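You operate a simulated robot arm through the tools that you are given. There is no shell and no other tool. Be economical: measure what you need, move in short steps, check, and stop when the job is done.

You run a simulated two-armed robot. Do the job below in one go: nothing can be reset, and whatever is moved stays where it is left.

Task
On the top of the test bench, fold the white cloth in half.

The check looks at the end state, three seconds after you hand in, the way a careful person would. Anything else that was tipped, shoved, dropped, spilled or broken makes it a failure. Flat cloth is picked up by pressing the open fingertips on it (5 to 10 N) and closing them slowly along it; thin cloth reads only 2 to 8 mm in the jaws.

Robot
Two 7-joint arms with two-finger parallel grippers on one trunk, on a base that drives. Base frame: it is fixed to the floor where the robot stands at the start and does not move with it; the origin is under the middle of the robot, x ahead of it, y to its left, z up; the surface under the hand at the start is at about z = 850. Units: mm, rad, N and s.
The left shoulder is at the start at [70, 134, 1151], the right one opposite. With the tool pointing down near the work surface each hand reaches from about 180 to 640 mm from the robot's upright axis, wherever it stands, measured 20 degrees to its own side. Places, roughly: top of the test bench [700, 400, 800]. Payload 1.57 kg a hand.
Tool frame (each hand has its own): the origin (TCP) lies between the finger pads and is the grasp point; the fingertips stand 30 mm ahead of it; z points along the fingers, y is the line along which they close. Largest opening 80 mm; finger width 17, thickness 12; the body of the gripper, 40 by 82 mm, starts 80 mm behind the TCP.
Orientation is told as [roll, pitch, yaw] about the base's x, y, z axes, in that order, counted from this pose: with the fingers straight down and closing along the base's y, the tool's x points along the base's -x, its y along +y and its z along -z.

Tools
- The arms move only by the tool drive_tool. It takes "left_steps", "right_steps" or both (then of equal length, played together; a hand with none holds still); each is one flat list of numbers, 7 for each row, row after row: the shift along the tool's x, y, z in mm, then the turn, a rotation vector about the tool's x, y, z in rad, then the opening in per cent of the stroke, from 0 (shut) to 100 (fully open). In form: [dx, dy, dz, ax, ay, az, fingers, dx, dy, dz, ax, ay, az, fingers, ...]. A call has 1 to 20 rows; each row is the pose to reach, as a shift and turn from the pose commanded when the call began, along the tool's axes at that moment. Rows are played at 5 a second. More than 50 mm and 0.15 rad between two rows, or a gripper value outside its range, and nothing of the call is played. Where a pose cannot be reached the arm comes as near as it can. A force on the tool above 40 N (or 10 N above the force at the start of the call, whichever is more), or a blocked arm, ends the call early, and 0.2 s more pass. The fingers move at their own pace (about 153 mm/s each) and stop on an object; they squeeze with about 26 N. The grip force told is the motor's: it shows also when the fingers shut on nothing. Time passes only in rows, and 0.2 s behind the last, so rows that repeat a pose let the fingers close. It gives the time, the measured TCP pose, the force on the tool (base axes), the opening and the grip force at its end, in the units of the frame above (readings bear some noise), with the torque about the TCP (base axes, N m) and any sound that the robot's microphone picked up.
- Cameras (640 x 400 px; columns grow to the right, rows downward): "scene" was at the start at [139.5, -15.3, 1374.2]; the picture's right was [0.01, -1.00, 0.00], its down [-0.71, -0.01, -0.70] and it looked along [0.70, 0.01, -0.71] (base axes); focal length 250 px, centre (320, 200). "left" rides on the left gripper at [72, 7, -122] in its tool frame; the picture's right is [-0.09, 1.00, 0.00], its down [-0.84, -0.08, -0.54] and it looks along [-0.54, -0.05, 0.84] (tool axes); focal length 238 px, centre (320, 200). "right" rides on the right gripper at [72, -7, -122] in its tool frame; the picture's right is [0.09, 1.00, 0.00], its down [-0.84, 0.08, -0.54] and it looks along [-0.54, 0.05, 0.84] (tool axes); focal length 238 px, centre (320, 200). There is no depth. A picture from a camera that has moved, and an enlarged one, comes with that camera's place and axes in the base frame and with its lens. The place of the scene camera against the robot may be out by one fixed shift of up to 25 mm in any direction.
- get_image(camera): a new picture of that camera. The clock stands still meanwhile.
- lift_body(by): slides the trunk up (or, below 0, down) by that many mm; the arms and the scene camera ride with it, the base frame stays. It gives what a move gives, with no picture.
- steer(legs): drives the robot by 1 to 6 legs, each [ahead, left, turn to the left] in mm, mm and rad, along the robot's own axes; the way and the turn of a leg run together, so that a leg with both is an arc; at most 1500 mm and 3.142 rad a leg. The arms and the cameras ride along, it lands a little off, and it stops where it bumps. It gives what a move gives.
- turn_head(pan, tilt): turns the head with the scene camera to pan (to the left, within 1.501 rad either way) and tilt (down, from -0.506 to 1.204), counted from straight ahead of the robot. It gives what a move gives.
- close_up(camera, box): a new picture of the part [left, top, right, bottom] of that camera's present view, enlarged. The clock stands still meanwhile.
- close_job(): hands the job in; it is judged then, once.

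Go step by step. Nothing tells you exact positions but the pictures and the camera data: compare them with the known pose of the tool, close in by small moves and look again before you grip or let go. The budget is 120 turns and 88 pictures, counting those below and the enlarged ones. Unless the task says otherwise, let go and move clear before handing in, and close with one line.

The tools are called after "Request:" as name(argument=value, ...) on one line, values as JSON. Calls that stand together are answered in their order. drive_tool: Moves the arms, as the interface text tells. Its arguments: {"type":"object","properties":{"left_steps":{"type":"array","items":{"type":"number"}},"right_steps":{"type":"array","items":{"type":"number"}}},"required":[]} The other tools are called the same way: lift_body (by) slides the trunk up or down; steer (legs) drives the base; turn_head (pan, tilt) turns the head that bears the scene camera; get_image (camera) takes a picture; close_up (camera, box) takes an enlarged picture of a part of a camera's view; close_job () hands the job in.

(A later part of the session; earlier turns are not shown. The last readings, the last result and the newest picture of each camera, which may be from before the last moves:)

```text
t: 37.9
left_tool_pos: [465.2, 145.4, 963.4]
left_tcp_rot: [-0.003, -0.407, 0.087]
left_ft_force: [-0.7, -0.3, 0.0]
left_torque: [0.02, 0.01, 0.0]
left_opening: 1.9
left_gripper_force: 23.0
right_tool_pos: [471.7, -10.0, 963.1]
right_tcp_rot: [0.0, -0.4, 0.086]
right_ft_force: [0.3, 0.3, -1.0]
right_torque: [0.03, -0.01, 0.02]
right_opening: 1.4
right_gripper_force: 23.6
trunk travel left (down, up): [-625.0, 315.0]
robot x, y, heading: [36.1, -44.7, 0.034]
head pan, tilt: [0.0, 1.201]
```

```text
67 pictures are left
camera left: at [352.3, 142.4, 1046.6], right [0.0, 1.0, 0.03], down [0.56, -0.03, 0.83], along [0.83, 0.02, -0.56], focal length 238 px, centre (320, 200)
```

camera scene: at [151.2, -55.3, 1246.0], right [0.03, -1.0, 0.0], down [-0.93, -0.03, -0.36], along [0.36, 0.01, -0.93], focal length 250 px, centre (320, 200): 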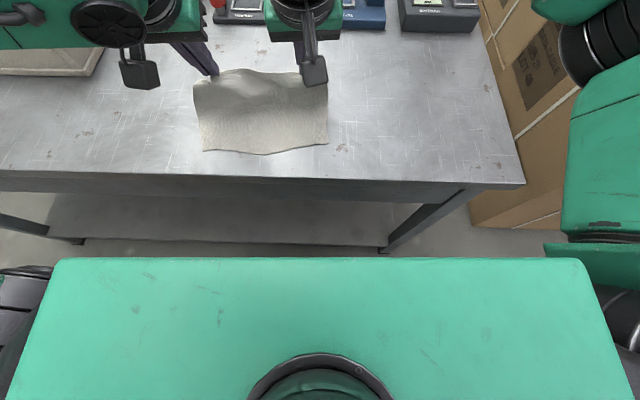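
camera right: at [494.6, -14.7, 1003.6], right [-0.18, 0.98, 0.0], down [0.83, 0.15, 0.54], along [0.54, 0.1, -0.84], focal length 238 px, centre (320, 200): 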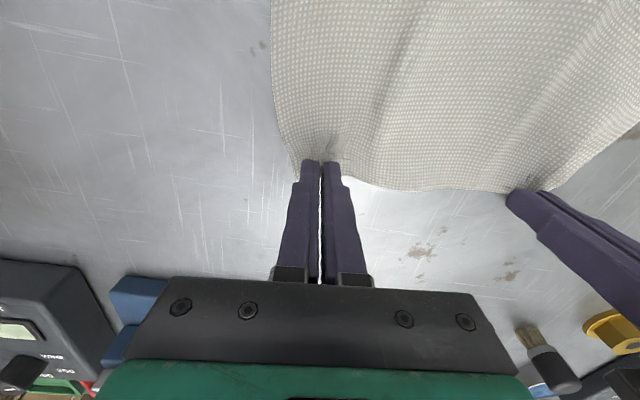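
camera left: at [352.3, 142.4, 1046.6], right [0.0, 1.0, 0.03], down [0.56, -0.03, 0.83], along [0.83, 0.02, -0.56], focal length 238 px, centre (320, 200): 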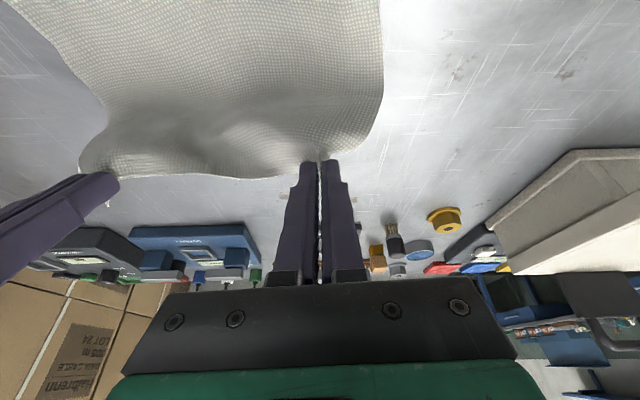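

The cloth hangs nicely and the near half stays put. I'll continue the arc down toward the near edge while watching reach.

Request:
drive_tool(left_steps=[14.2, 0, -4.2, 0, -0.05, 0, 0, 28.8, 0, -6.2, 0, -0.1, 0, 0, 43.6, 0, -6.2, 0, -0.15, 0, 0, 58.3, 0, -4, 0, -0.2, 0, 0, 72.4, 0, 0.4, 0, -0.25, 0, 0, 85.8, 0, 6.8, 0, -0.3, 0, 0], right_steps=[14.2, 0, -4.2, 0, -0.05, 0, 0, 28.8, 0, -6.2, 0, -0.1, 0, 0, 43.6, 0, -6.2, 0, -0.15, 0, 0, 58.3, 0, -4, 0, -0.2, 0, 0, 72.4, 0, 0.4, 0, -0.25, 0, 0, 85.8, 0, 6.8, 0, -0.3, 0, 0])

Request:
get_image(camera="scene")

Request:
get_image(camera="left")

Request:
get_image(camera="right")

```text
t: 39.2
left_tool_pos: [480.5, 174.2, 960.0]
left_tcp_rot: [-0.018, -0.608, 0.078]
left_ft_force: [-9.1, -22.0, -1.5]
left_torque: [-0.7, 0.34, -0.36]
left_opening: 1.8
left_gripper_force: 23.4
left hand out of reach, approached as far as the arm can: row 2, 3, 4, 5, 6
right_tool_pos: [403.8, -9.5, 934.7]
right_tcp_rot: [0.023, -0.679, 0.085]
right_ft_force: [9.2, 22.7, 0.6]
right_torque: [0.38, -0.2, 0.48]
right_opening: 1.1
right_gripper_force: 23.2
trunk travel left (down, up): [-625.0, 315.0]
robot x, y, heading: [36.5, -43.2, 0.031]
head pan, tilt: [0.0, 1.201]
stopped in row 6 (left hand): the force on the tool passed its limit at 42 N (the readings are from after the stop); the commanded pose is now the measured one
```

```text
66 pictures are left
camera scene: at [152.3, -55.9, 1245.9], right [0.03, -1.0, 0.0], down [-0.93, -0.03, -0.36], along [0.36, 0.01, -0.93], focal length 250 px, centre (320, 200)
```

scene: 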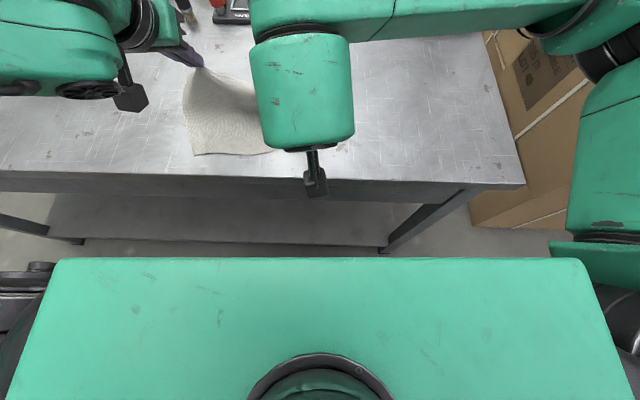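

```text
65 pictures are left
camera left: at [353.5, 173.1, 1018.7], right [0.01, 1.0, 0.04], down [0.38, -0.04, 0.92], along [0.92, 0.01, -0.38], focal length 238 px, centre (320, 200)
```

left: 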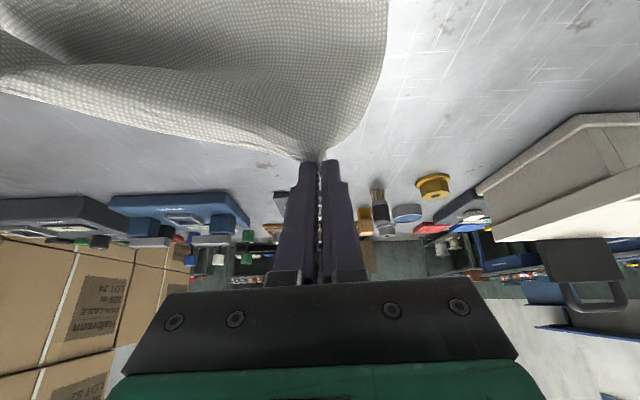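

```text
64 pictures are left
camera right: at [272.3, -30.4, 984.2], right [-0.17, 0.98, -0.04], down [0.3, 0.09, 0.95], along [0.94, 0.15, -0.32], focal length 238 px, centre (320, 200)
```

right: 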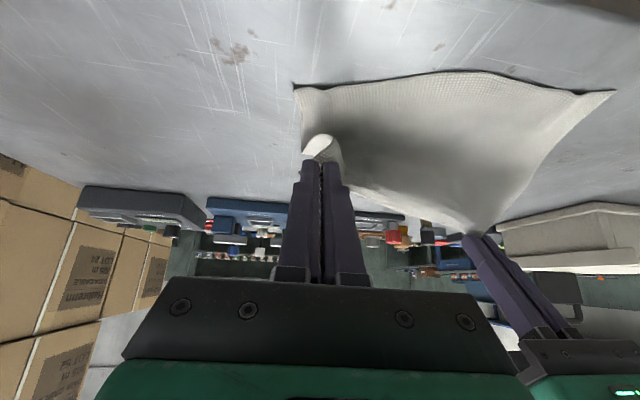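

The left arm could not follow and the cloth got pulled taut. I'll bring both hands back to the last matching pose to relieve it.

Request:
drive_tool(left_steps=[0, -4, 0, 0, 0.02, 0, 0, 4, -10, -4, 0, 0.08, 0, 0, 8, -20, -8, 0, 0.14, 0, 0, 12.6, -27.4, -12.9, 0, 0.208, 0, 0, 12.6, -27.4, -12.9, 0, 0.208, 0, 0], right_steps=[-20, -1, 5, 0, 0.07, 0, 0, -38, -3, 10, 0, 0.14, 0, 0, -55, -5, 15, 0, 0.21, 0, 0, -70.4, -6.4, 20.4, 0, 0.28, 0, 0, -70.4, -6.4, 20.4, 0, 0.28, 0, 0])

Request:
get_image(camera="left")

Request:
get_image(camera="right")

```text
t: 40.4
left_tool_pos: [466.6, 148.4, 964.8]
left_tcp_rot: [-0.012, -0.4, 0.081]
left_ft_force: [-0.2, -0.4, 0.0]
left_torque: [0.0, -0.04, 0.01]
left_opening: 2.1
left_gripper_force: 24.0
right_tool_pos: [471.3, -12.3, 961.0]
right_tcp_rot: [0.009, -0.39, 0.09]
right_ft_force: [0.0, -0.7, 0.3]
right_torque: [0.05, -0.04, 0.0]
right_opening: 1.1
right_gripper_force: 22.7
trunk travel left (down, up): [-625.0, 315.0]
robot x, y, heading: [36.9, -41.0, 0.025]
head pan, tilt: [0.0, 1.201]
```

```text
63 pictures are left
camera left: at [353.6, 148.3, 1048.8], right [0.01, 1.0, 0.03], down [0.56, -0.03, 0.83], along [0.83, 0.01, -0.56], focal length 238 px, centre (320, 200)
```

left: 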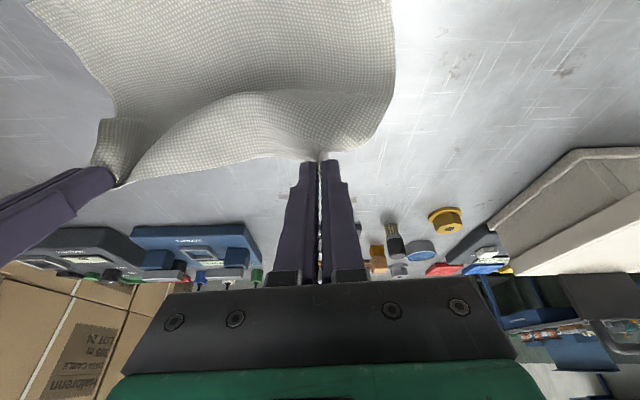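

```text
62 pictures are left
camera right: at [359.2, -30.9, 1046.4], right [-0.18, 0.98, -0.02], down [0.56, 0.12, 0.82], along [0.81, 0.13, -0.57], focal length 238 px, centre (320, 200)
```

right: 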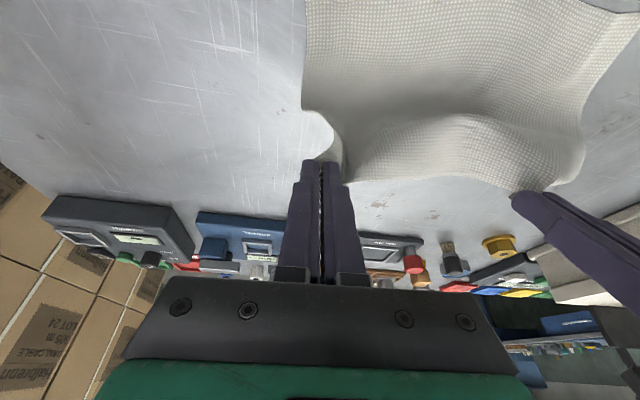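

Tension is gone and both hands still hold the edge. I'll finish the fold rigidly by driving the base back and lowering the trunk, so both hands move together.

Request:
steer(legs=[[-45, -2.5, 0]])

Request:
lift_body(by=-25)

Request:
steer(legs=[[-25, -1.5, 0]])

Request:
get_image(camera="left")

Request:
get_image(camera="right")

Request:
get_image(camera="scene")

```text
t: 41.3
left_tool_pos: [424.3, 145.8, 963.1]
left_tcp_rot: [-0.013, -0.396, 0.08]
left_ft_force: [0.7, 0.1, -0.2]
left_torque: [0.0, -0.01, -0.05]
left_opening: 1.7
left_gripper_force: 23.5
right_tool_pos: [428.3, -17.3, 960.1]
right_tcp_rot: [0.012, -0.391, 0.089]
right_ft_force: [-0.1, 0.2, 0.3]
right_torque: [0.0, 0.01, 0.0]
right_opening: 1.1
right_gripper_force: 23.0
trunk travel left (down, up): [-625.0, 315.0]
robot x, y, heading: [-5.8, -47.0, 0.031]
head pan, tilt: [0.0, 1.201]
```

```text
t: 42.0
left_tool_pos: [421.3, 145.8, 939.5]
left_tcp_rot: [-0.012, -0.4, 0.081]
left_ft_force: [0.2, -0.5, 0.1]
left_torque: [0.05, 0.01, 0.0]
left_opening: 2.2
left_gripper_force: 23.3
right_tool_pos: [426.1, -15.1, 936.1]
right_tcp_rot: [0.012, -0.39, 0.089]
right_ft_force: [-0.2, -0.1, -0.2]
right_torque: [-0.01, 0.0, -0.01]
right_opening: 1.1
right_gripper_force: 22.9
trunk travel left (down, up): [-600.0, 340.0]
robot x, y, heading: [-9.9, -45.9, 0.031]
head pan, tilt: [0.0, 1.201]
```

```text
t: 42.8
left_tool_pos: [400.8, 144.0, 937.6]
left_tcp_rot: [-0.012, -0.397, 0.081]
left_ft_force: [0.2, -1.0, -0.3]
left_torque: [0.02, 0.02, -0.03]
left_opening: 2.0
left_gripper_force: 23.8
right_tool_pos: [404.5, -18.3, 934.9]
right_tcp_rot: [0.013, -0.388, 0.089]
right_ft_force: [0.0, -0.5, 0.4]
right_torque: [0.03, -0.04, -0.01]
right_opening: 1.0
right_gripper_force: 23.6
trunk travel left (down, up): [-600.0, 340.0]
robot x, y, heading: [-31.6, -49.9, 0.036]
head pan, tilt: [0.0, 1.201]
```

```text
61 pictures are left
camera left: at [287.3, 142.4, 1022.4], right [0.01, 1.0, 0.03], down [0.57, -0.03, 0.82], along [0.82, 0.01, -0.57], focal length 238 px, centre (320, 200)
```

left: 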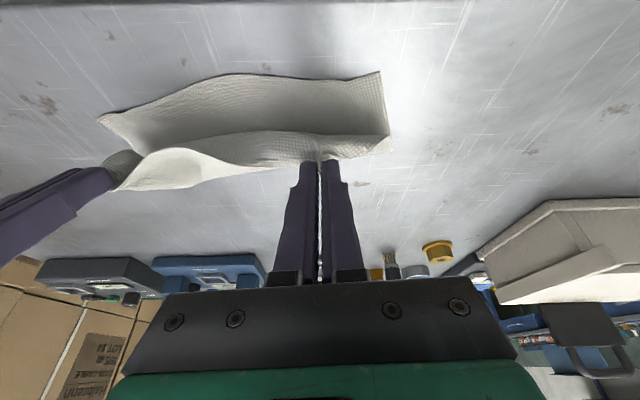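

```text
60 pictures are left
camera right: at [292.9, -36.8, 1020.1], right [-0.18, 0.98, -0.02], down [0.56, 0.12, 0.82], along [0.81, 0.13, -0.57], focal length 238 px, centre (320, 200)
```

right: 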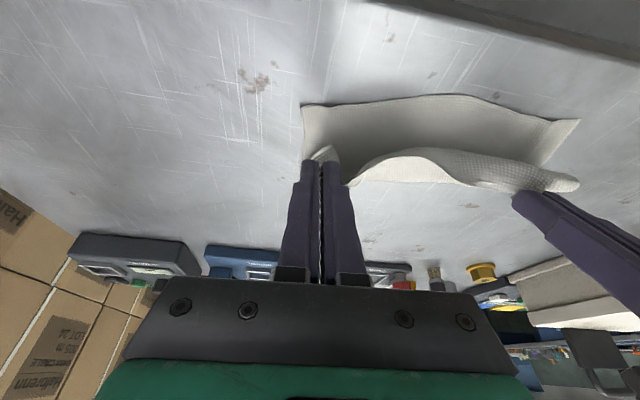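

```text
59 pictures are left
camera scene: at [86.1, -61.1, 1220.6], right [0.03, -1.0, 0.0], down [-0.93, -0.03, -0.36], along [0.36, 0.01, -0.93], focal length 250 px, centre (320, 200)
```

scene: 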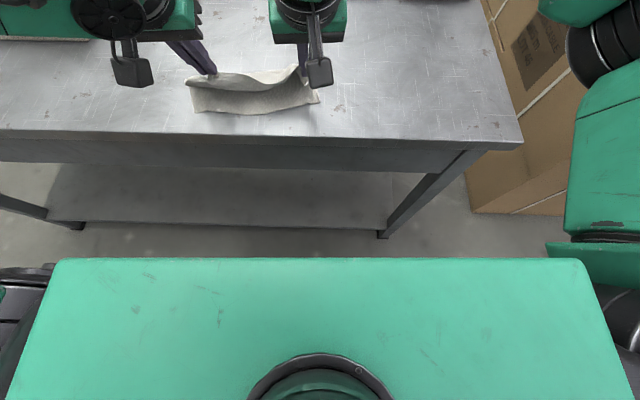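

The upper layer is coming over well. I'll spread the right hand a little to take out slack, then go further back and down.

Request:
drive_tool(right_steps=[0, -4, 0, 0, 0, 0, 0, 0, -8, 0, 0, 0, 0, 0, 0, -12, 0, 0, 0, 0, 0])

Request:
lift_body(by=-28)

Request:
steer(legs=[[-18, -1, 0]])

Request:
get_image(camera="left")

Request:
get_image(camera="right")

```text
t: 43.6
left_tool_pos: [397.6, 142.5, 938.7]
left_tcp_rot: [-0.013, -0.399, 0.08]
left_ft_force: [0.2, -0.2, 0.0]
left_torque: [0.02, 0.02, 0.01]
left_opening: 1.8
left_gripper_force: 23.8
right_tool_pos: [403.4, -30.6, 935.2]
right_tcp_rot: [0.013, -0.392, 0.088]
right_ft_force: [-0.8, -0.7, -0.6]
right_torque: [0.01, 0.03, 0.01]
right_opening: 1.0
right_gripper_force: 23.5
trunk travel left (down, up): [-600.0, 340.0]
robot x, y, heading: [-28.2, -48.9, 0.033]
head pan, tilt: [0.0, 1.201]
```

```text
t: 44.3
left_tool_pos: [398.2, 143.1, 910.9]
left_tcp_rot: [-0.013, -0.4, 0.08]
left_ft_force: [-0.8, 0.3, 0.5]
left_torque: [0.02, 0.03, -0.01]
left_opening: 2.1
left_gripper_force: 23.8
right_tool_pos: [404.1, -30.3, 908.1]
right_tcp_rot: [0.012, -0.393, 0.087]
right_ft_force: [-0.5, 0.0, 0.1]
right_torque: [0.01, -0.01, -0.03]
right_opening: 0.8
right_gripper_force: 23.0
trunk travel left (down, up): [-572.0, 368.0]
robot x, y, heading: [-29.1, -45.5, 0.033]
head pan, tilt: [0.0, 1.201]
```

```text
t: 45.1
left_tool_pos: [381.2, 142.0, 909.3]
left_tcp_rot: [-0.01, -0.399, 0.08]
left_ft_force: [0.2, 0.3, 0.1]
left_torque: [0.05, -0.02, 0.0]
left_opening: 1.9
left_gripper_force: 23.2
right_tool_pos: [385.8, -32.4, 906.9]
right_tcp_rot: [0.013, -0.392, 0.089]
right_ft_force: [0.4, 0.1, 0.7]
right_torque: [0.01, 0.02, 0.0]
right_opening: 0.9
right_gripper_force: 23.4
trunk travel left (down, up): [-572.0, 368.0]
robot x, y, heading: [-50.7, -50.4, 0.036]
head pan, tilt: [0.0, 1.201]
```

```text
58 pictures are left
camera left: at [268.6, 140.8, 994.7], right [0.01, 1.0, 0.03], down [0.57, -0.03, 0.82], along [0.82, 0.01, -0.57], focal length 238 px, centre (320, 200)
```

left: 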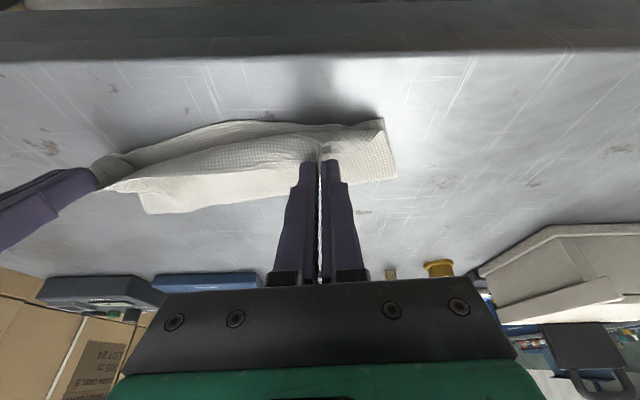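

```text
57 pictures are left
camera right: at [275.1, -50.4, 992.0], right [-0.18, 0.98, -0.02], down [0.56, 0.12, 0.82], along [0.81, 0.13, -0.57], focal length 238 px, centre (320, 200)
```

right: 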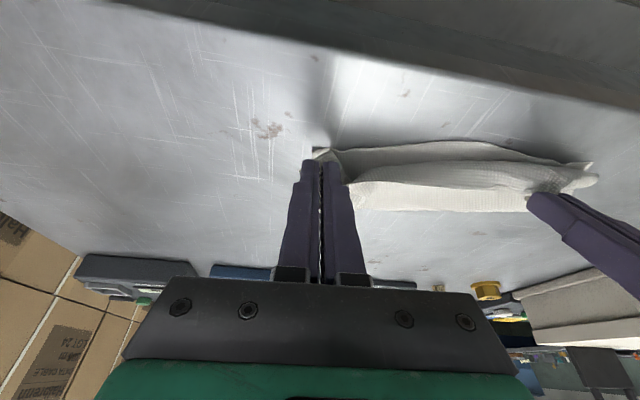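

Tips are now about 30 mm above the bench, right over the near edge. I'll lower by 20 mm and nudge the left hand to its matching spot.

Request:
lift_body(by=-20)

Request:
get_image(camera="left")

Request:
get_image(camera="right")

Request:
get_image(camera="scene")

```text
t: 45.8
left_tool_pos: [378.8, 142.2, 891.7]
left_tcp_rot: [-0.011, -0.402, 0.08]
left_ft_force: [0.0, 0.2, 0.6]
left_torque: [-0.03, -0.01, 0.01]
left_opening: 2.1
left_gripper_force: 23.3
right_tool_pos: [385.0, -32.8, 886.7]
right_tcp_rot: [0.013, -0.393, 0.089]
right_ft_force: [-0.6, -0.7, -1.0]
right_torque: [0.01, -0.03, 0.01]
right_opening: 1.0
right_gripper_force: 23.1
trunk travel left (down, up): [-552.0, 388.0]
robot x, y, heading: [-45.7, -50.9, 0.027]
head pan, tilt: [0.0, 1.201]
```

```text
56 pictures are left
camera left: at [266.6, 140.6, 975.5], right [0.01, 1.0, 0.03], down [0.56, -0.03, 0.83], along [0.83, 0.01, -0.56], focal length 238 px, centre (320, 200)
```

left: 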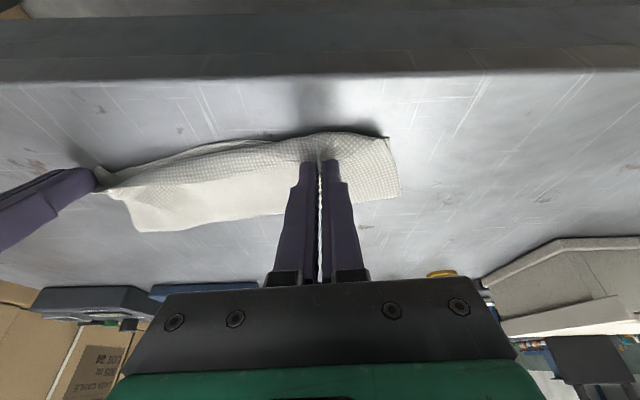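

```text
55 pictures are left
camera right: at [273.0, -50.6, 972.8], right [-0.18, 0.98, -0.02], down [0.56, 0.12, 0.82], along [0.81, 0.13, -0.57], focal length 238 px, centre (320, 200)
```

right: 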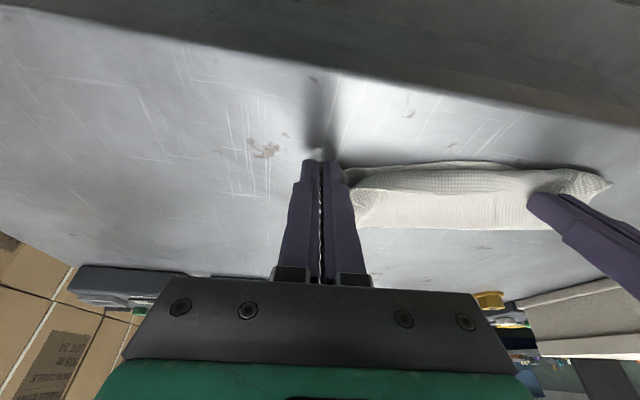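

```text
54 pictures are left
camera scene: at [64.9, -63.0, 1172.9], right [0.03, -1.0, 0.0], down [-0.93, -0.03, -0.36], along [0.36, 0.01, -0.93], focal length 250 px, centre (320, 200)
```

scene: 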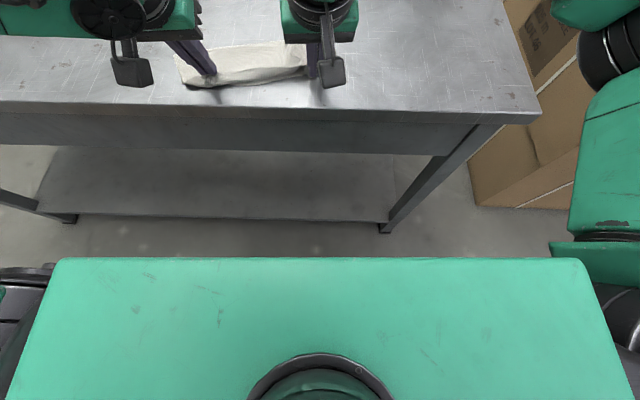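

The edge lies over the near edge. I'll lower the left by 3 mm, open slowly and withdraw straight up.

Request:
drive_tool(left_steps=[1.2, 0, 2.8, 0, 0, 0, 0, 1.2, 0, 2.8, 0, 0, 0, 4, 1.2, 0, 2.8, 0, 0, 0, 8, 1.2, 0, 2.8, 0, 0, 0, 14, 1.2, 0, 2.8, 0, 0, 0, 20, 1.2, 0, 2.8, 0, 0, 0, 25, 0, 0, -2, 0, 0, 0, 25, -2, 0, -7, 0, 0, 0, 25, -6, 0, -16, 0, 0, 0, 25, -15, 0, -37, 0, 0, 0, 25, -31, 0, -74, 0, 0, 0, 25], right_steps=[0, 0, 0, 0, 0, 0, 0, 0, 0, 0, 0, 0, 0, 4, 0, 0, 0, 0, 0, 0, 8, 0, 0, 0, 0, 0, 0, 14, 0, 0, 0, 0, 0, 0, 20, 0, 0, 0, 0, 0, 0, 25, -2, 0, -4, 0, 0, 0, 25, -4, 0, -10, 0, 0, 0, 25, -8, 0, -19, 0, 0, 0, 25, -16, 0, -40, 0, 0, 0, 25, -31, 0, -74, 0, 0, 0, 25])

Request:
get_image(camera="left")

Request:
get_image(camera="right")

```text
t: 48.2
left_tool_pos: [378.1, 143.8, 972.9]
left_tcp_rot: [-0.011, -0.4, 0.078]
left_ft_force: [0.3, -0.4, 0.7]
left_torque: [0.0, 0.0, -0.01]
left_opening: 20.0
left_gripper_force: 0.1
right_tool_pos: [385.3, -32.2, 968.6]
right_tcp_rot: [0.013, -0.393, 0.089]
right_ft_force: [0.4, 0.2, -0.5]
right_torque: [0.01, 0.0, 0.0]
right_opening: 19.8
right_gripper_force: 0.1
trunk travel left (down, up): [-552.0, 388.0]
robot x, y, heading: [-46.1, -50.4, 0.022]
head pan, tilt: [0.0, 1.201]
```

```text
53 pictures are left
camera left: at [265.4, 141.8, 1058.1], right [0.01, 1.0, 0.03], down [0.56, -0.03, 0.83], along [0.83, 0.01, -0.56], focal length 238 px, centre (320, 200)
```

left: 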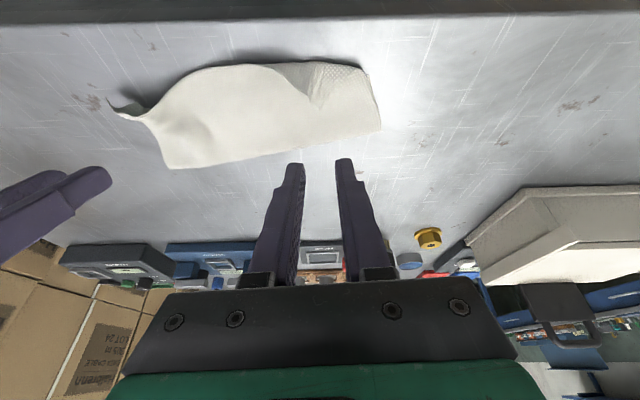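

```text
52 pictures are left
camera right: at [273.2, -49.9, 1053.8], right [-0.18, 0.98, -0.02], down [0.56, 0.12, 0.82], along [0.81, 0.13, -0.57], focal length 238 px, centre (320, 200)
```

right: 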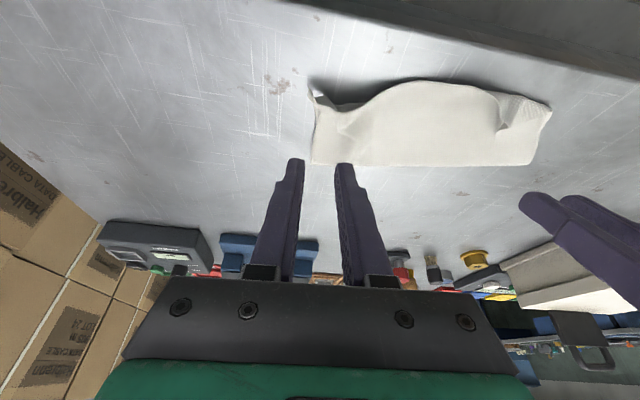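

The cloth is folded, with some crumpling at the two near corners. I'll look closer.

Request:
turn_head(pan=0.15, tilt=0.9)

Request:
close_up(camera="scene", box=[160, 60, 480, 260])

Request:
close_up(camera="left", box=[80, 20, 420, 200])

Request:
close_up(camera="right", box=[270, 50, 590, 200])

```text
t: 49.0
left_tool_pos: [379.7, 142.9, 974.4]
left_tcp_rot: [-0.011, -0.397, 0.081]
left_ft_force: [-1.2, 0.1, 0.2]
left_torque: [-0.03, 0.0, 0.0]
left_opening: 20.1
left_gripper_force: 0.1
right_tool_pos: [385.3, -31.1, 966.6]
right_tcp_rot: [0.012, -0.391, 0.088]
right_ft_force: [0.1, 0.0, 0.0]
right_torque: [-0.01, 0.0, -0.02]
right_opening: 20.1
right_gripper_force: 0.1
trunk travel left (down, up): [-552.0, 388.0]
robot x, y, heading: [-48.7, -49.9, 0.035]
head pan, tilt: [0.15, 0.901]
```

```text
2.00 times, centred on (320, 160) of scene
camera zoom: at [84.0, -51.1, 1192.7], right [0.18, -0.98, 0.0], down [-0.77, -0.14, -0.62], along [0.61, 0.11, -0.78], focal length 499 px, centre (320, 280)
```

zoom: 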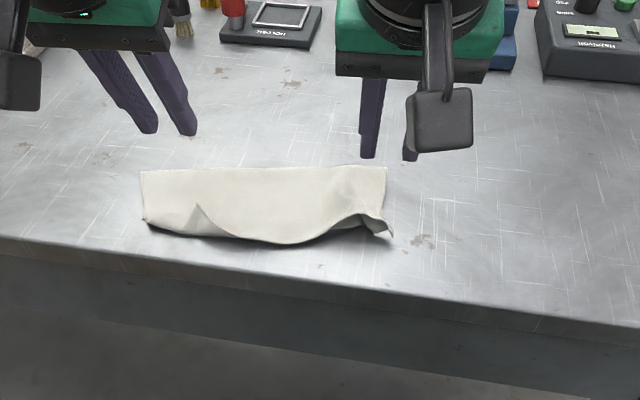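

```text
1.88 times, centred on (250, 110) of left
camera zoom: at [266.5, 141.8, 1057.3], right [0.01, 1.0, 0.03], down [0.56, -0.03, 0.83], along [0.83, 0.01, -0.56], focal length 449 px, centre (452, 369)
```

zoom: 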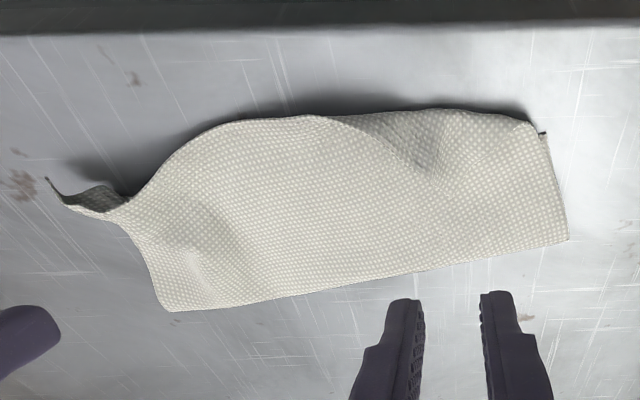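

```text
2.00 times, centred on (430, 125) of right
camera zoom: at [274.2, -49.8, 1053.0], right [-0.18, 0.98, -0.02], down [0.56, 0.12, 0.82], along [0.81, 0.13, -0.57], focal length 477 px, centre (100, 350)
```

zoom: 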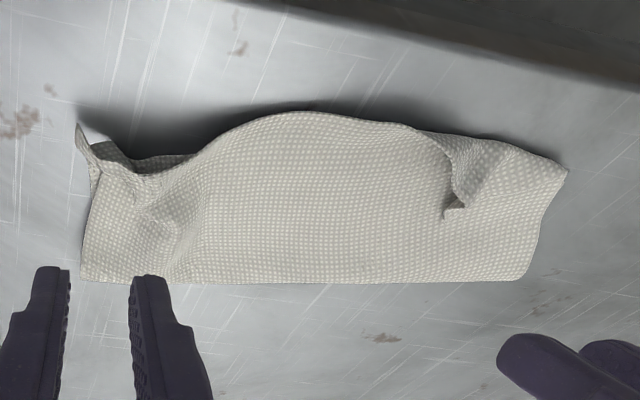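

The left corner of the upper layer is dog-eared back, and the right corner is curled. I'll raise the trunk, set both hands vertical and view the corners from above before tidying.

Request:
lift_body(by=120)

Request:
drive_tool(left_steps=[0, 0, 0, 0, 0.14, 0, 25, 0, 10, 0, 0, 0.28, 0, 25, 0, 20, 30, 0, 0.4, 0, 25, 0, 20, 60, 0, 0.4, 0, 25], right_steps=[0, 0, 0, 0, 0.14, 0, 25, 0, 0, 0, 0, 0.28, 0, 25, 0, 0, 30, 0, 0.4, 0, 25, 0, 0, 60, 0, 0.4, 0, 25])

Request:
get_image(camera="left")

Request:
get_image(camera="right")

```text
t: 50.5
left_tool_pos: [379.8, 142.8, 1092.8]
left_tcp_rot: [-0.014, -0.397, 0.082]
left_ft_force: [-0.3, -0.8, -0.1]
left_torque: [-0.01, 0.0, -0.01]
left_opening: 20.2
left_gripper_force: 0.0
right_tool_pos: [386.5, -31.4, 1087.4]
right_tcp_rot: [0.011, -0.392, 0.09]
right_ft_force: [-0.3, 0.0, 0.1]
right_torque: [0.04, 0.0, -0.01]
right_opening: 20.1
right_gripper_force: 0.1
trunk travel left (down, up): [-672.0, 268.0]
robot x, y, heading: [-47.2, -46.5, 0.025]
head pan, tilt: [0.15, 0.901]
```

```text
t: 51.5
left_tool_pos: [404.4, 162.1, 1037.2]
left_tcp_rot: [-0.01, 0.004, 0.074]
left_ft_force: [0.2, -0.3, -0.7]
left_torque: [0.01, 0.01, 0.01]
left_opening: 20.2
left_gripper_force: 0.0
right_tool_pos: [411.4, -28.3, 1032.2]
right_tcp_rot: [0.012, 0.009, 0.092]
right_ft_force: [-0.2, 0.0, 0.1]
right_torque: [0.0, 0.04, 0.0]
right_opening: 19.9
right_gripper_force: 0.0
trunk travel left (down, up): [-672.0, 268.0]
robot x, y, heading: [-48.7, -50.9, 0.027]
head pan, tilt: [0.15, 0.901]
```

```text
48 pictures are left
camera left: at [332.9, 164.8, 1159.7], right [0.02, 1.0, -0.01], down [0.84, -0.01, 0.54], along [0.54, -0.02, -0.84], focal length 238 px, centre (320, 200)
```

left: 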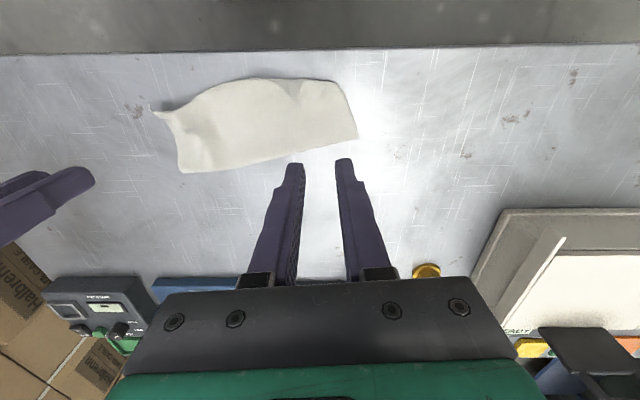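

```text
47 pictures are left
camera right: at [340.4, -43.4, 1154.8], right [-0.18, 0.98, 0.01], down [0.83, 0.15, 0.53], along [0.52, 0.11, -0.85], focal length 238 px, centre (320, 200)
```

right: 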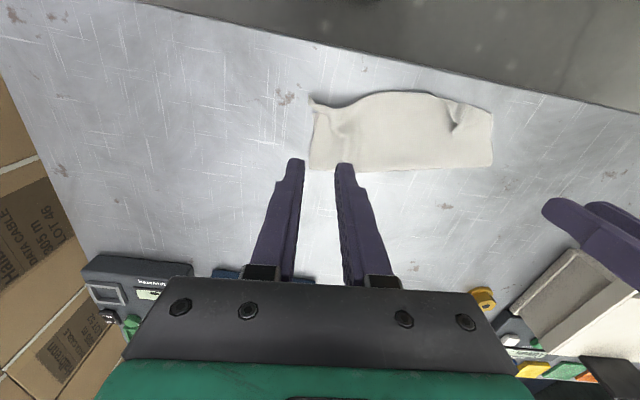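

Request:
close_up(camera="left", box=[140, 65, 380, 185])

Request:
close_up(camera="right", box=[290, 75, 510, 185])

Request:
close_up(camera="scene", box=[200, 130, 420, 270])

```text
2.67 times, centred on (260, 125) of left
camera zoom: at [332.9, 164.8, 1159.7], right [0.02, 1.0, -0.01], down [0.84, -0.01, 0.54], along [0.54, -0.02, -0.84], focal length 636 px, centre (480, 400)
```

zoom: 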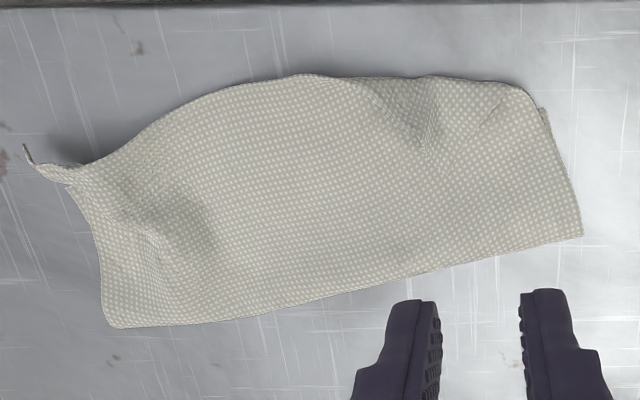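

```text
2.91 times, centred on (400, 130) of right
camera zoom: at [340.4, -43.4, 1154.8], right [-0.18, 0.98, 0.01], down [0.83, 0.15, 0.53], along [0.52, 0.11, -0.85], focal length 693 px, centre (87, 404)
```

zoom: 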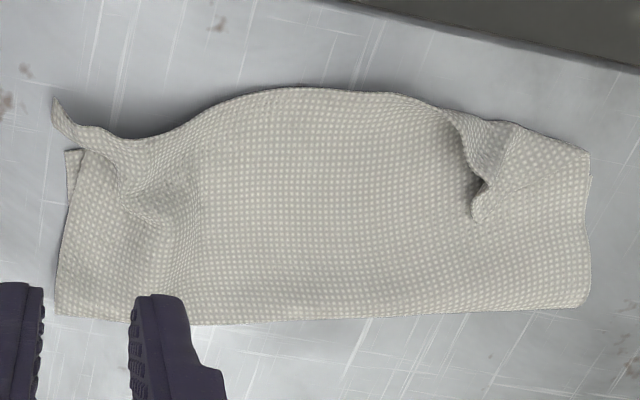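

```text
2.86 times, centred on (310, 200) of scene
camera zoom: at [85.6, -51.2, 1312.6], right [0.18, -0.98, 0.0], down [-0.77, -0.14, -0.62], along [0.61, 0.11, -0.78], focal length 713 px, centre (349, 200)
```

zoom: 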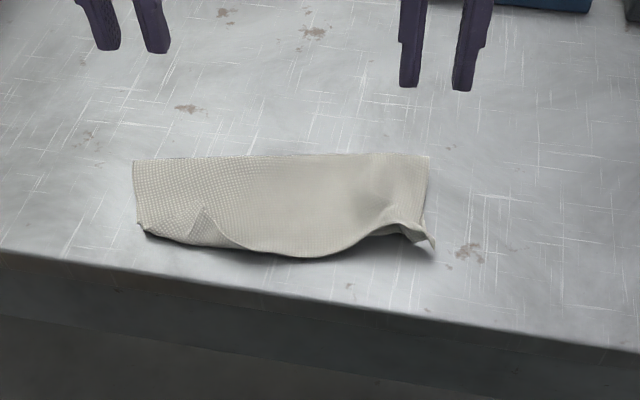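

The upper layer overshoots the near edge: its left corner flipped back with the tip near (393,136,868), and its right tip is near (386,−44,860). The lower corners are at (376,189) and (406,−35). I'll re-grip both upper corners, lift, and re-lay them on the lower corners, so I'll move closer first.

Request:
drive_tool(left_steps=[4, -8, 35, 0, 0, 0, 30, 9, -16, 70, 0, 0, 0, 30, 13.3, -25, 108, 0, 0, 0, 30, 13.3, -25, 108, 0, 0, 0, 30], right_steps=[7, -3, 35, 0, 0, 0, 30, 14, -6, 70, 0, 0, 0, 30, 20.4, -9.9, 105, 0, 0, 0, 30, 20.4, -9.9, 105, 0, 0, 0, 30])

Request:
close_up(camera="left", box=[160, 60, 480, 260])

Request:
close_up(camera="right", box=[200, 60, 520, 260])

```text
t: 52.5
left_tool_pos: [389.8, 135.7, 925.8]
left_tcp_rot: [-0.01, 0.001, 0.075]
left_ft_force: [0.2, -0.4, 0.7]
left_torque: [0.01, -0.03, -0.01]
left_opening: 24.2
left_gripper_force: 0.1
right_tool_pos: [388.8, -38.9, 928.1]
right_tcp_rot: [0.011, 0.009, 0.094]
right_ft_force: [0.3, -0.7, -0.8]
right_torque: [-0.01, 0.02, 0.0]
right_opening: 23.9
right_gripper_force: 0.2
trunk travel left (down, up): [-672.0, 268.0]
robot x, y, heading: [-51.8, -50.1, 0.033]
head pan, tilt: [0.15, 0.901]
```

```text
2.00 times, centred on (320, 160) of left
camera zoom: at [319.8, 139.1, 1048.7], right [0.02, 1.0, -0.01], down [0.84, -0.01, 0.54], along [0.54, -0.02, -0.84], focal length 477 px, centre (320, 280)
```

zoom: 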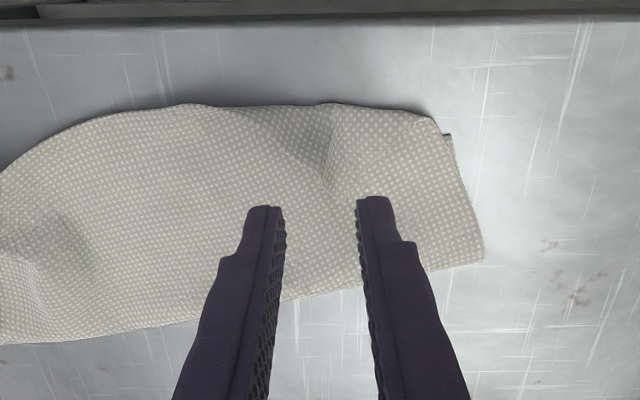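

```text
2.00 times, centred on (360, 160) of right
camera zoom: at [318.4, -53.1, 1050.9], right [-0.18, 0.98, 0.01], down [0.83, 0.15, 0.54], along [0.53, 0.11, -0.84], focal length 477 px, centre (240, 280)
```

zoom: 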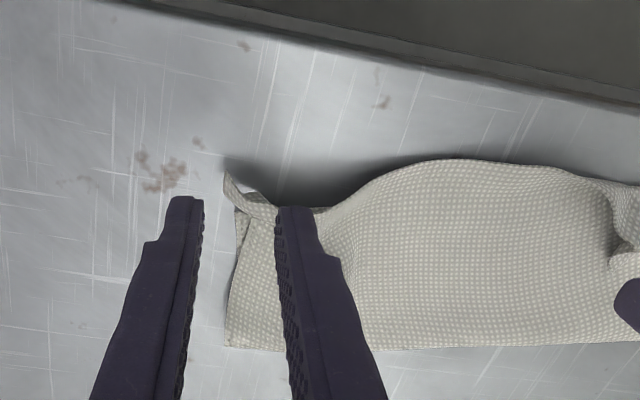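

I'll do the left corner first: fingers around the dog-ear tip, inner finger just outside its raised edge.

Request:
drive_tool(left_steps=[3, 3, 15, 0, 0, 0, 30, 3, 3, 28, 0, 0, 0, 30, 3, 3, 32, 0, 0, 0, 30, 3, 3, 35, 0, 0, 0, 30])

Request:
close_up(camera="left", box=[220, 80, 440, 220])

Request:
close_up(camera="right", box=[380, 60, 640, 220])

```text
t: 53.5
left_tool_pos: [386.3, 140.1, 894.7]
left_tcp_rot: [-0.011, 0.003, 0.077]
left_ft_force: [0.2, -0.2, 0.4]
left_torque: [0.01, 0.0, 0.0]
left_opening: 24.0
left_gripper_force: 0.0
right_tool_pos: [388.8, -38.1, 927.9]
right_tcp_rot: [0.009, 0.008, 0.091]
right_ft_force: [0.5, -0.7, -1.4]
right_torque: [0.01, -0.01, -0.02]
right_opening: 23.7
right_gripper_force: 0.1
trunk travel left (down, up): [-672.0, 268.0]
robot x, y, heading: [-45.7, -49.9, 0.03]
head pan, tilt: [0.15, 0.901]
```

```text
2.86 times, centred on (330, 150) of left
camera zoom: at [315.7, 142.1, 1016.1], right [0.02, 1.0, -0.01], down [0.84, -0.01, 0.54], along [0.54, -0.02, -0.84], focal length 681 px, centre (291, 343)
```

zoom: 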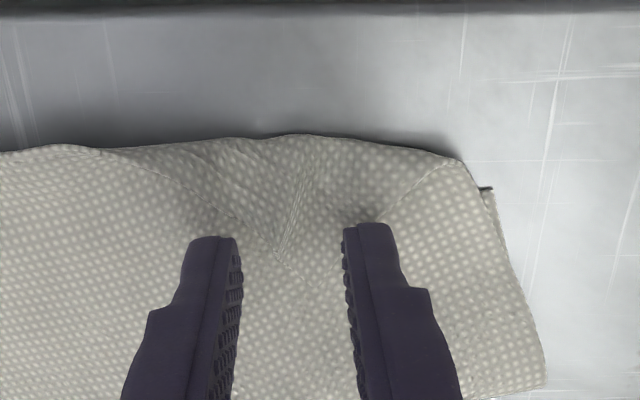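

```text
2.46 times, centred on (510, 140) of right
camera zoom: at [318.8, -53.1, 1051.3], right [-0.18, 0.98, 0.01], down [0.83, 0.15, 0.54], along [0.53, 0.11, -0.84], focal length 587 px, centre (-148, 348)
```

zoom: 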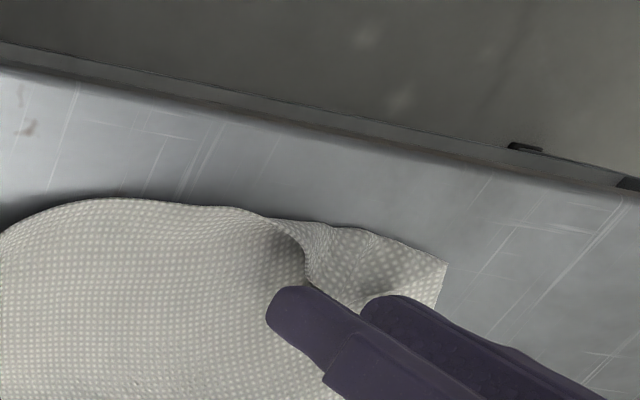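

The dog-ear tip is right between the fingers. I'll move 5 mm toward its crease and lower to a light touch.

Request:
drive_tool(left_steps=[5, 0, 3, 0, 0, 0, 30, 5, 0, 6, 0, 0, 0, 30, 5, 0, 8, 0, 0, 0, 30])

```text
t: 54.3
left_tool_pos: [381.6, 139.0, 886.5]
left_tcp_rot: [-0.01, 0.002, 0.075]
left_ft_force: [0.6, 0.4, 1.2]
left_torque: [-0.01, -0.02, 0.0]
left_opening: 23.8
left_gripper_force: 0.0
right_tool_pos: [388.5, -38.2, 927.9]
right_tcp_rot: [0.01, 0.009, 0.094]
right_ft_force: [0.7, -0.5, 0.1]
right_torque: [0.01, -0.02, -0.02]
right_opening: 24.1
right_gripper_force: 0.1
trunk travel left (down, up): [-672.0, 268.0]
robot x, y, heading: [-48.6, -52.9, 0.036]
head pan, tilt: [0.15, 0.901]
```

Request:
drive_tool(left_steps=[0, 0, 1.5, 0, 0, 0, 30, 0, 0, 1.5, 0, 0, 0, 26, 0, 0, 1.5, 0, 0, 0, 22, 0, 0, 1.5, 0, 0, 0, 18, 0, 0, 1.5, 0, 0, 0, 14, 0, 0, 1.5, 0, 0, 0, 10, 0, 0, 1.5, 0, 0, 0, 6, 0, 0, 1.5, 0, 0, 0, 2, 0, 0, 1.5, 0, 0, 0, 0, 0, 0, 1.5, 0, 0, 0, 0, 0, 0, -15, 0, 0, 0, 0, 0, 0, -30, 0, 0, 0, 0])

Request:
get_image(camera="left")

Request:
get_image(camera="right")

```text
t: 56.9
left_tool_pos: [380.5, 139.3, 916.7]
left_tcp_rot: [-0.009, 0.003, 0.076]
left_ft_force: [0.1, 0.1, 0.9]
left_torque: [0.0, -0.03, 0.01]
left_opening: 1.8
left_gripper_force: 23.9
right_tool_pos: [389.9, -38.3, 928.1]
right_tcp_rot: [0.011, 0.009, 0.093]
right_ft_force: [-0.5, 0.0, 0.0]
right_torque: [-0.03, -0.03, 0.02]
right_opening: 23.9
right_gripper_force: 0.1
trunk travel left (down, up): [-672.0, 268.0]
robot x, y, heading: [-49.8, -47.1, 0.03]
head pan, tilt: [0.15, 0.901]
```

```text
39 pictures are left
camera left: at [309.4, 141.1, 1038.4], right [0.02, 1.0, -0.01], down [0.84, -0.01, 0.54], along [0.54, -0.02, -0.84], focal length 238 px, centre (320, 200)
```

left: 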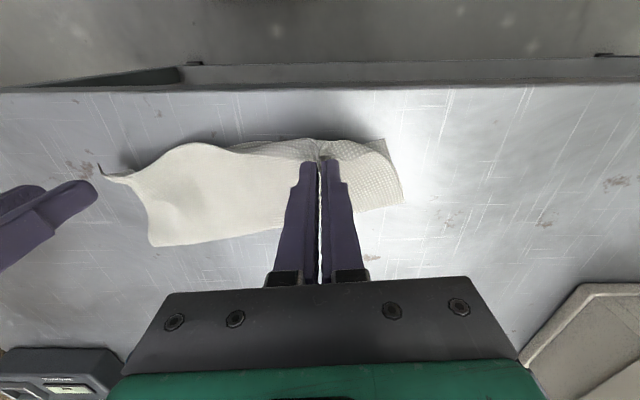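

```text
38 pictures are left
camera right: at [318.6, -53.4, 1051.3], right [-0.18, 0.98, 0.01], down [0.83, 0.15, 0.54], along [0.53, 0.11, -0.84], focal length 238 px, centre (320, 200)
```

right: 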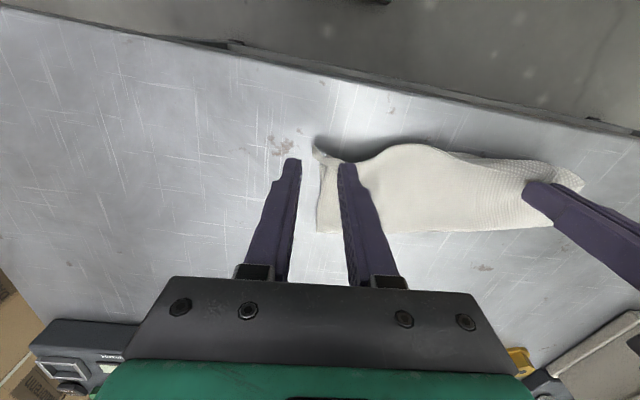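

The dog-ear is held. I'll lift it further and look at what hangs.

Request:
drive_tool(left_steps=[-8, 0, -15, 0, 0, 0, 0, -16, 0, -30, 0, 0, 0, 0, -25, 0, -40, 0, 0, 0, 0, -25, 0, -40, 0, 0, 0, 0])

Request:
close_up(camera="left", box=[80, 80, 440, 280])

Request:
close_up(camera="right", box=[280, 80, 640, 280])

Request:
close_up(camera="scene", box=[200, 130, 420, 270])

```text
t: 57.9
left_tool_pos: [407.2, 143.0, 958.0]
left_tcp_rot: [-0.01, -0.001, 0.074]
left_ft_force: [0.2, -0.8, -0.9]
left_torque: [-0.05, 0.0, 0.01]
left_opening: 1.6
left_gripper_force: 23.5
right_tool_pos: [389.1, -37.3, 930.4]
right_tcp_rot: [0.01, 0.008, 0.091]
right_ft_force: [0.1, -0.3, -0.7]
right_torque: [0.01, 0.05, 0.0]
right_opening: 24.2
right_gripper_force: 0.1
trunk travel left (down, up): [-672.0, 268.0]
robot x, y, heading: [-47.9, -52.3, 0.037]
head pan, tilt: [0.15, 0.901]
```

```text
1.78 times, centred on (260, 180) of left
camera zoom: at [335.4, 144.2, 1079.5], right [0.02, 1.0, -0.01], down [0.84, -0.01, 0.54], along [0.54, -0.02, -0.84], focal length 424 px, centre (427, 236)
```

zoom: 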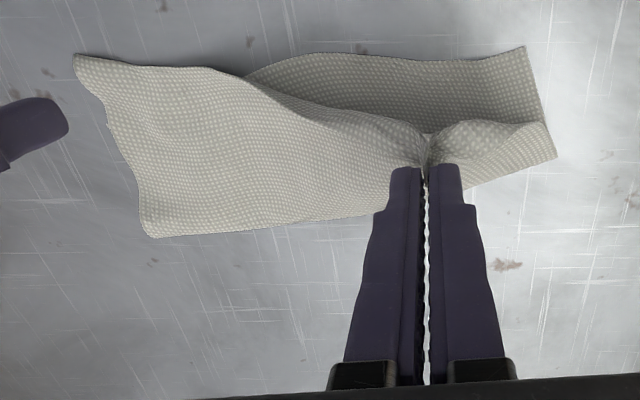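

```text
1.78 times, centred on (460, 180) of right
camera zoom: at [318.6, -53.2, 1051.3], right [-0.18, 0.98, 0.01], down [0.83, 0.15, 0.54], along [0.53, 0.11, -0.84], focal length 424 px, centre (71, 236)
```

zoom: 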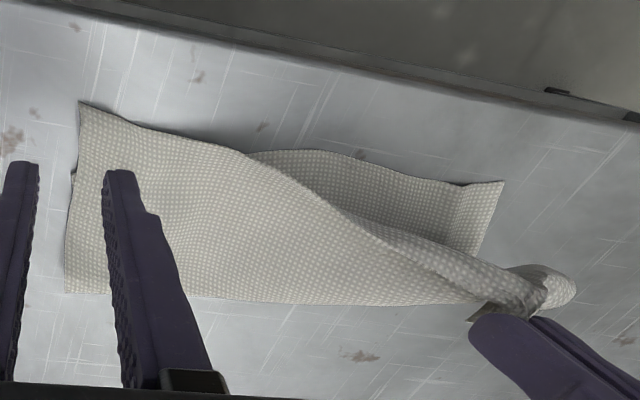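

```text
2.86 times, centred on (310, 200) of scene
camera zoom: at [83.9, -51.0, 1312.7], right [0.18, -0.98, 0.0], down [-0.77, -0.14, -0.62], along [0.61, 0.11, -0.78], focal length 713 px, centre (349, 200)
```

zoom: 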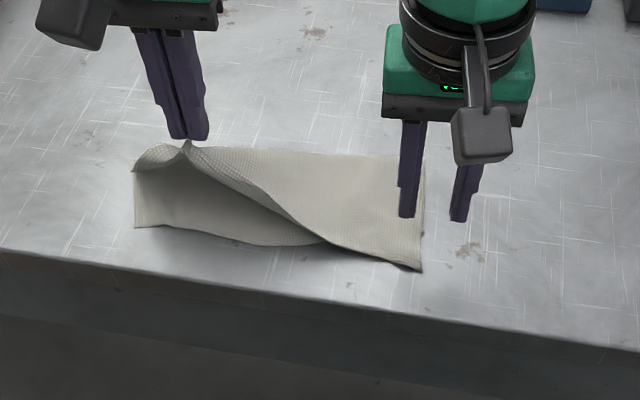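

The dog-ear came free, the right side flattened too, and the lower layer is flat. The right upper corner now overshoots at about (370,−37), so I'll grip it as well while the left keeps holding.

Request:
drive_tool(right_steps=[5, 13, 10, 0, 0, 0, 30, 11, 26, 25, 0, 0, 0, 30, 11, 26, 25, 0, 0, 0, 30])

Request:
close_up(camera="right", box=[200, 80, 520, 280])

```text
t: 58.7
left_tool_pos: [406.4, 141.0, 957.8]
left_tcp_rot: [-0.011, 0.001, 0.076]
left_ft_force: [0.7, -0.2, 0.3]
left_torque: [-0.01, -0.03, -0.02]
left_opening: 1.8
left_gripper_force: 23.4
right_tool_pos: [375.0, -13.7, 901.7]
right_tcp_rot: [0.011, 0.009, 0.092]
right_ft_force: [-0.3, -0.7, 0.2]
right_torque: [0.01, 0.01, -0.03]
right_opening: 23.8
right_gripper_force: 0.1
trunk travel left (down, up): [-672.0, 268.0]
robot x, y, heading: [-51.1, -53.1, 0.034]
head pan, tilt: [0.15, 0.901]
```

```text
2.00 times, centred on (360, 180) of right
camera zoom: at [304.8, -29.0, 1024.8], right [-0.18, 0.98, 0.01], down [0.83, 0.15, 0.54], along [0.53, 0.11, -0.84], focal length 477 px, centre (240, 240)
```

zoom: 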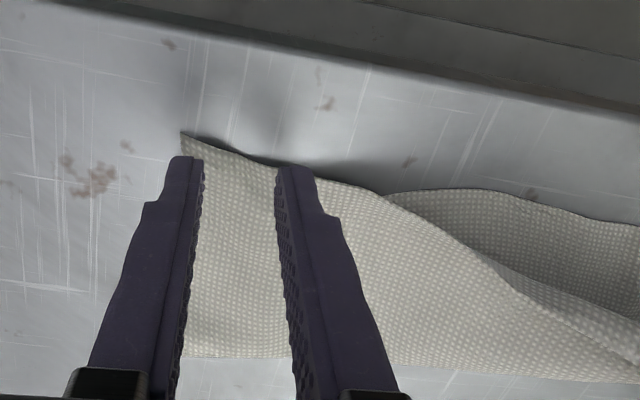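

Request:
drive_tool(right_steps=[-6, 3, 8, 0, 0, 0, 30, -6, 3, 16, 0, 0, 0, 30, -6, 3, 19, 0, 0, 0, 30, -6, 3, 20, 0, 0, 0, 30])

```text
t: 59.7
left_tool_pos: [405.9, 141.7, 957.2]
left_tcp_rot: [-0.012, 0.002, 0.075]
left_ft_force: [1.1, 0.5, -0.2]
left_torque: [0.05, -0.05, -0.01]
left_opening: 1.9
left_gripper_force: 23.3
right_tool_pos: [380.3, -9.3, 882.9]
right_tcp_rot: [0.011, 0.007, 0.092]
right_ft_force: [0.5, 0.0, 1.2]
right_torque: [0.0, 0.0, -0.01]
right_opening: 23.9
right_gripper_force: 0.0
trunk travel left (down, up): [-672.0, 268.0]
robot x, y, heading: [-52.3, -47.6, 0.031]
head pan, tilt: [0.15, 0.901]
```

Request:
drive_tool(right_steps=[0, 0, 1.2, 0, 0, 0, 30, 0, 1, 1.5, 0, 0, 0, 27.5, 0, 2, 1.5, 0, 0, 0, 25, 0, 3, 1.5, 0, 0, 0, 22.5, 0, 4, 1.5, 0, 0, 0, 20, 0, 5, 1.5, 0, 0, 0, 17.5, 0, 6, 1.5, 0, 0, 0, 15, 0, 7, 1.5, 0, 0, 0, 12.5, 0, 8, 1.5, 0, 0, 0, 10, 0, 9, 1.5, 0, 0, 0, 7.5, 0, 10, 1.5, 0, 0, 0, 5, 0, 11, 1.5, 0, 0, 0, 2.5, 0, 11, 1.5, 0, 0, 0, 0, 0, 11, 1.5, 0, 0, 0, 0])

Request:
get_image(camera="right")

```text
t: 62.7
left_tool_pos: [406.1, 141.6, 957.6]
left_tcp_rot: [-0.01, -0.001, 0.076]
left_ft_force: [0.5, 1.1, 1.0]
left_torque: [0.04, -0.01, 0.03]
left_opening: 1.9
left_gripper_force: 23.6
right_tool_pos: [380.1, -1.1, 881.0]
right_tcp_rot: [0.012, 0.006, 0.092]
right_ft_force: [-0.1, -0.5, 3.7]
right_torque: [-0.01, -0.02, 0.0]
right_opening: 2.2
right_gripper_force: 23.6
trunk travel left (down, up): [-672.0, 268.0]
robot x, y, heading: [-45.6, -49.3, 0.03]
head pan, tilt: [0.15, 0.901]
```

```text
33 pictures are left
camera right: at [309.1, -14.7, 1004.4], right [-0.18, 0.98, 0.01], down [0.83, 0.15, 0.54], along [0.53, 0.11, -0.84], focal length 238 px, centre (320, 200)
```

right: 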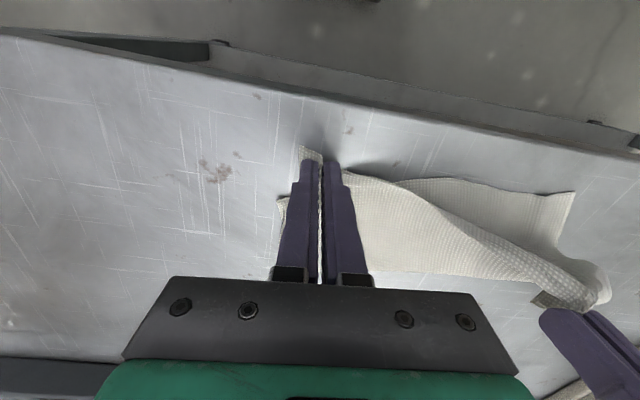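

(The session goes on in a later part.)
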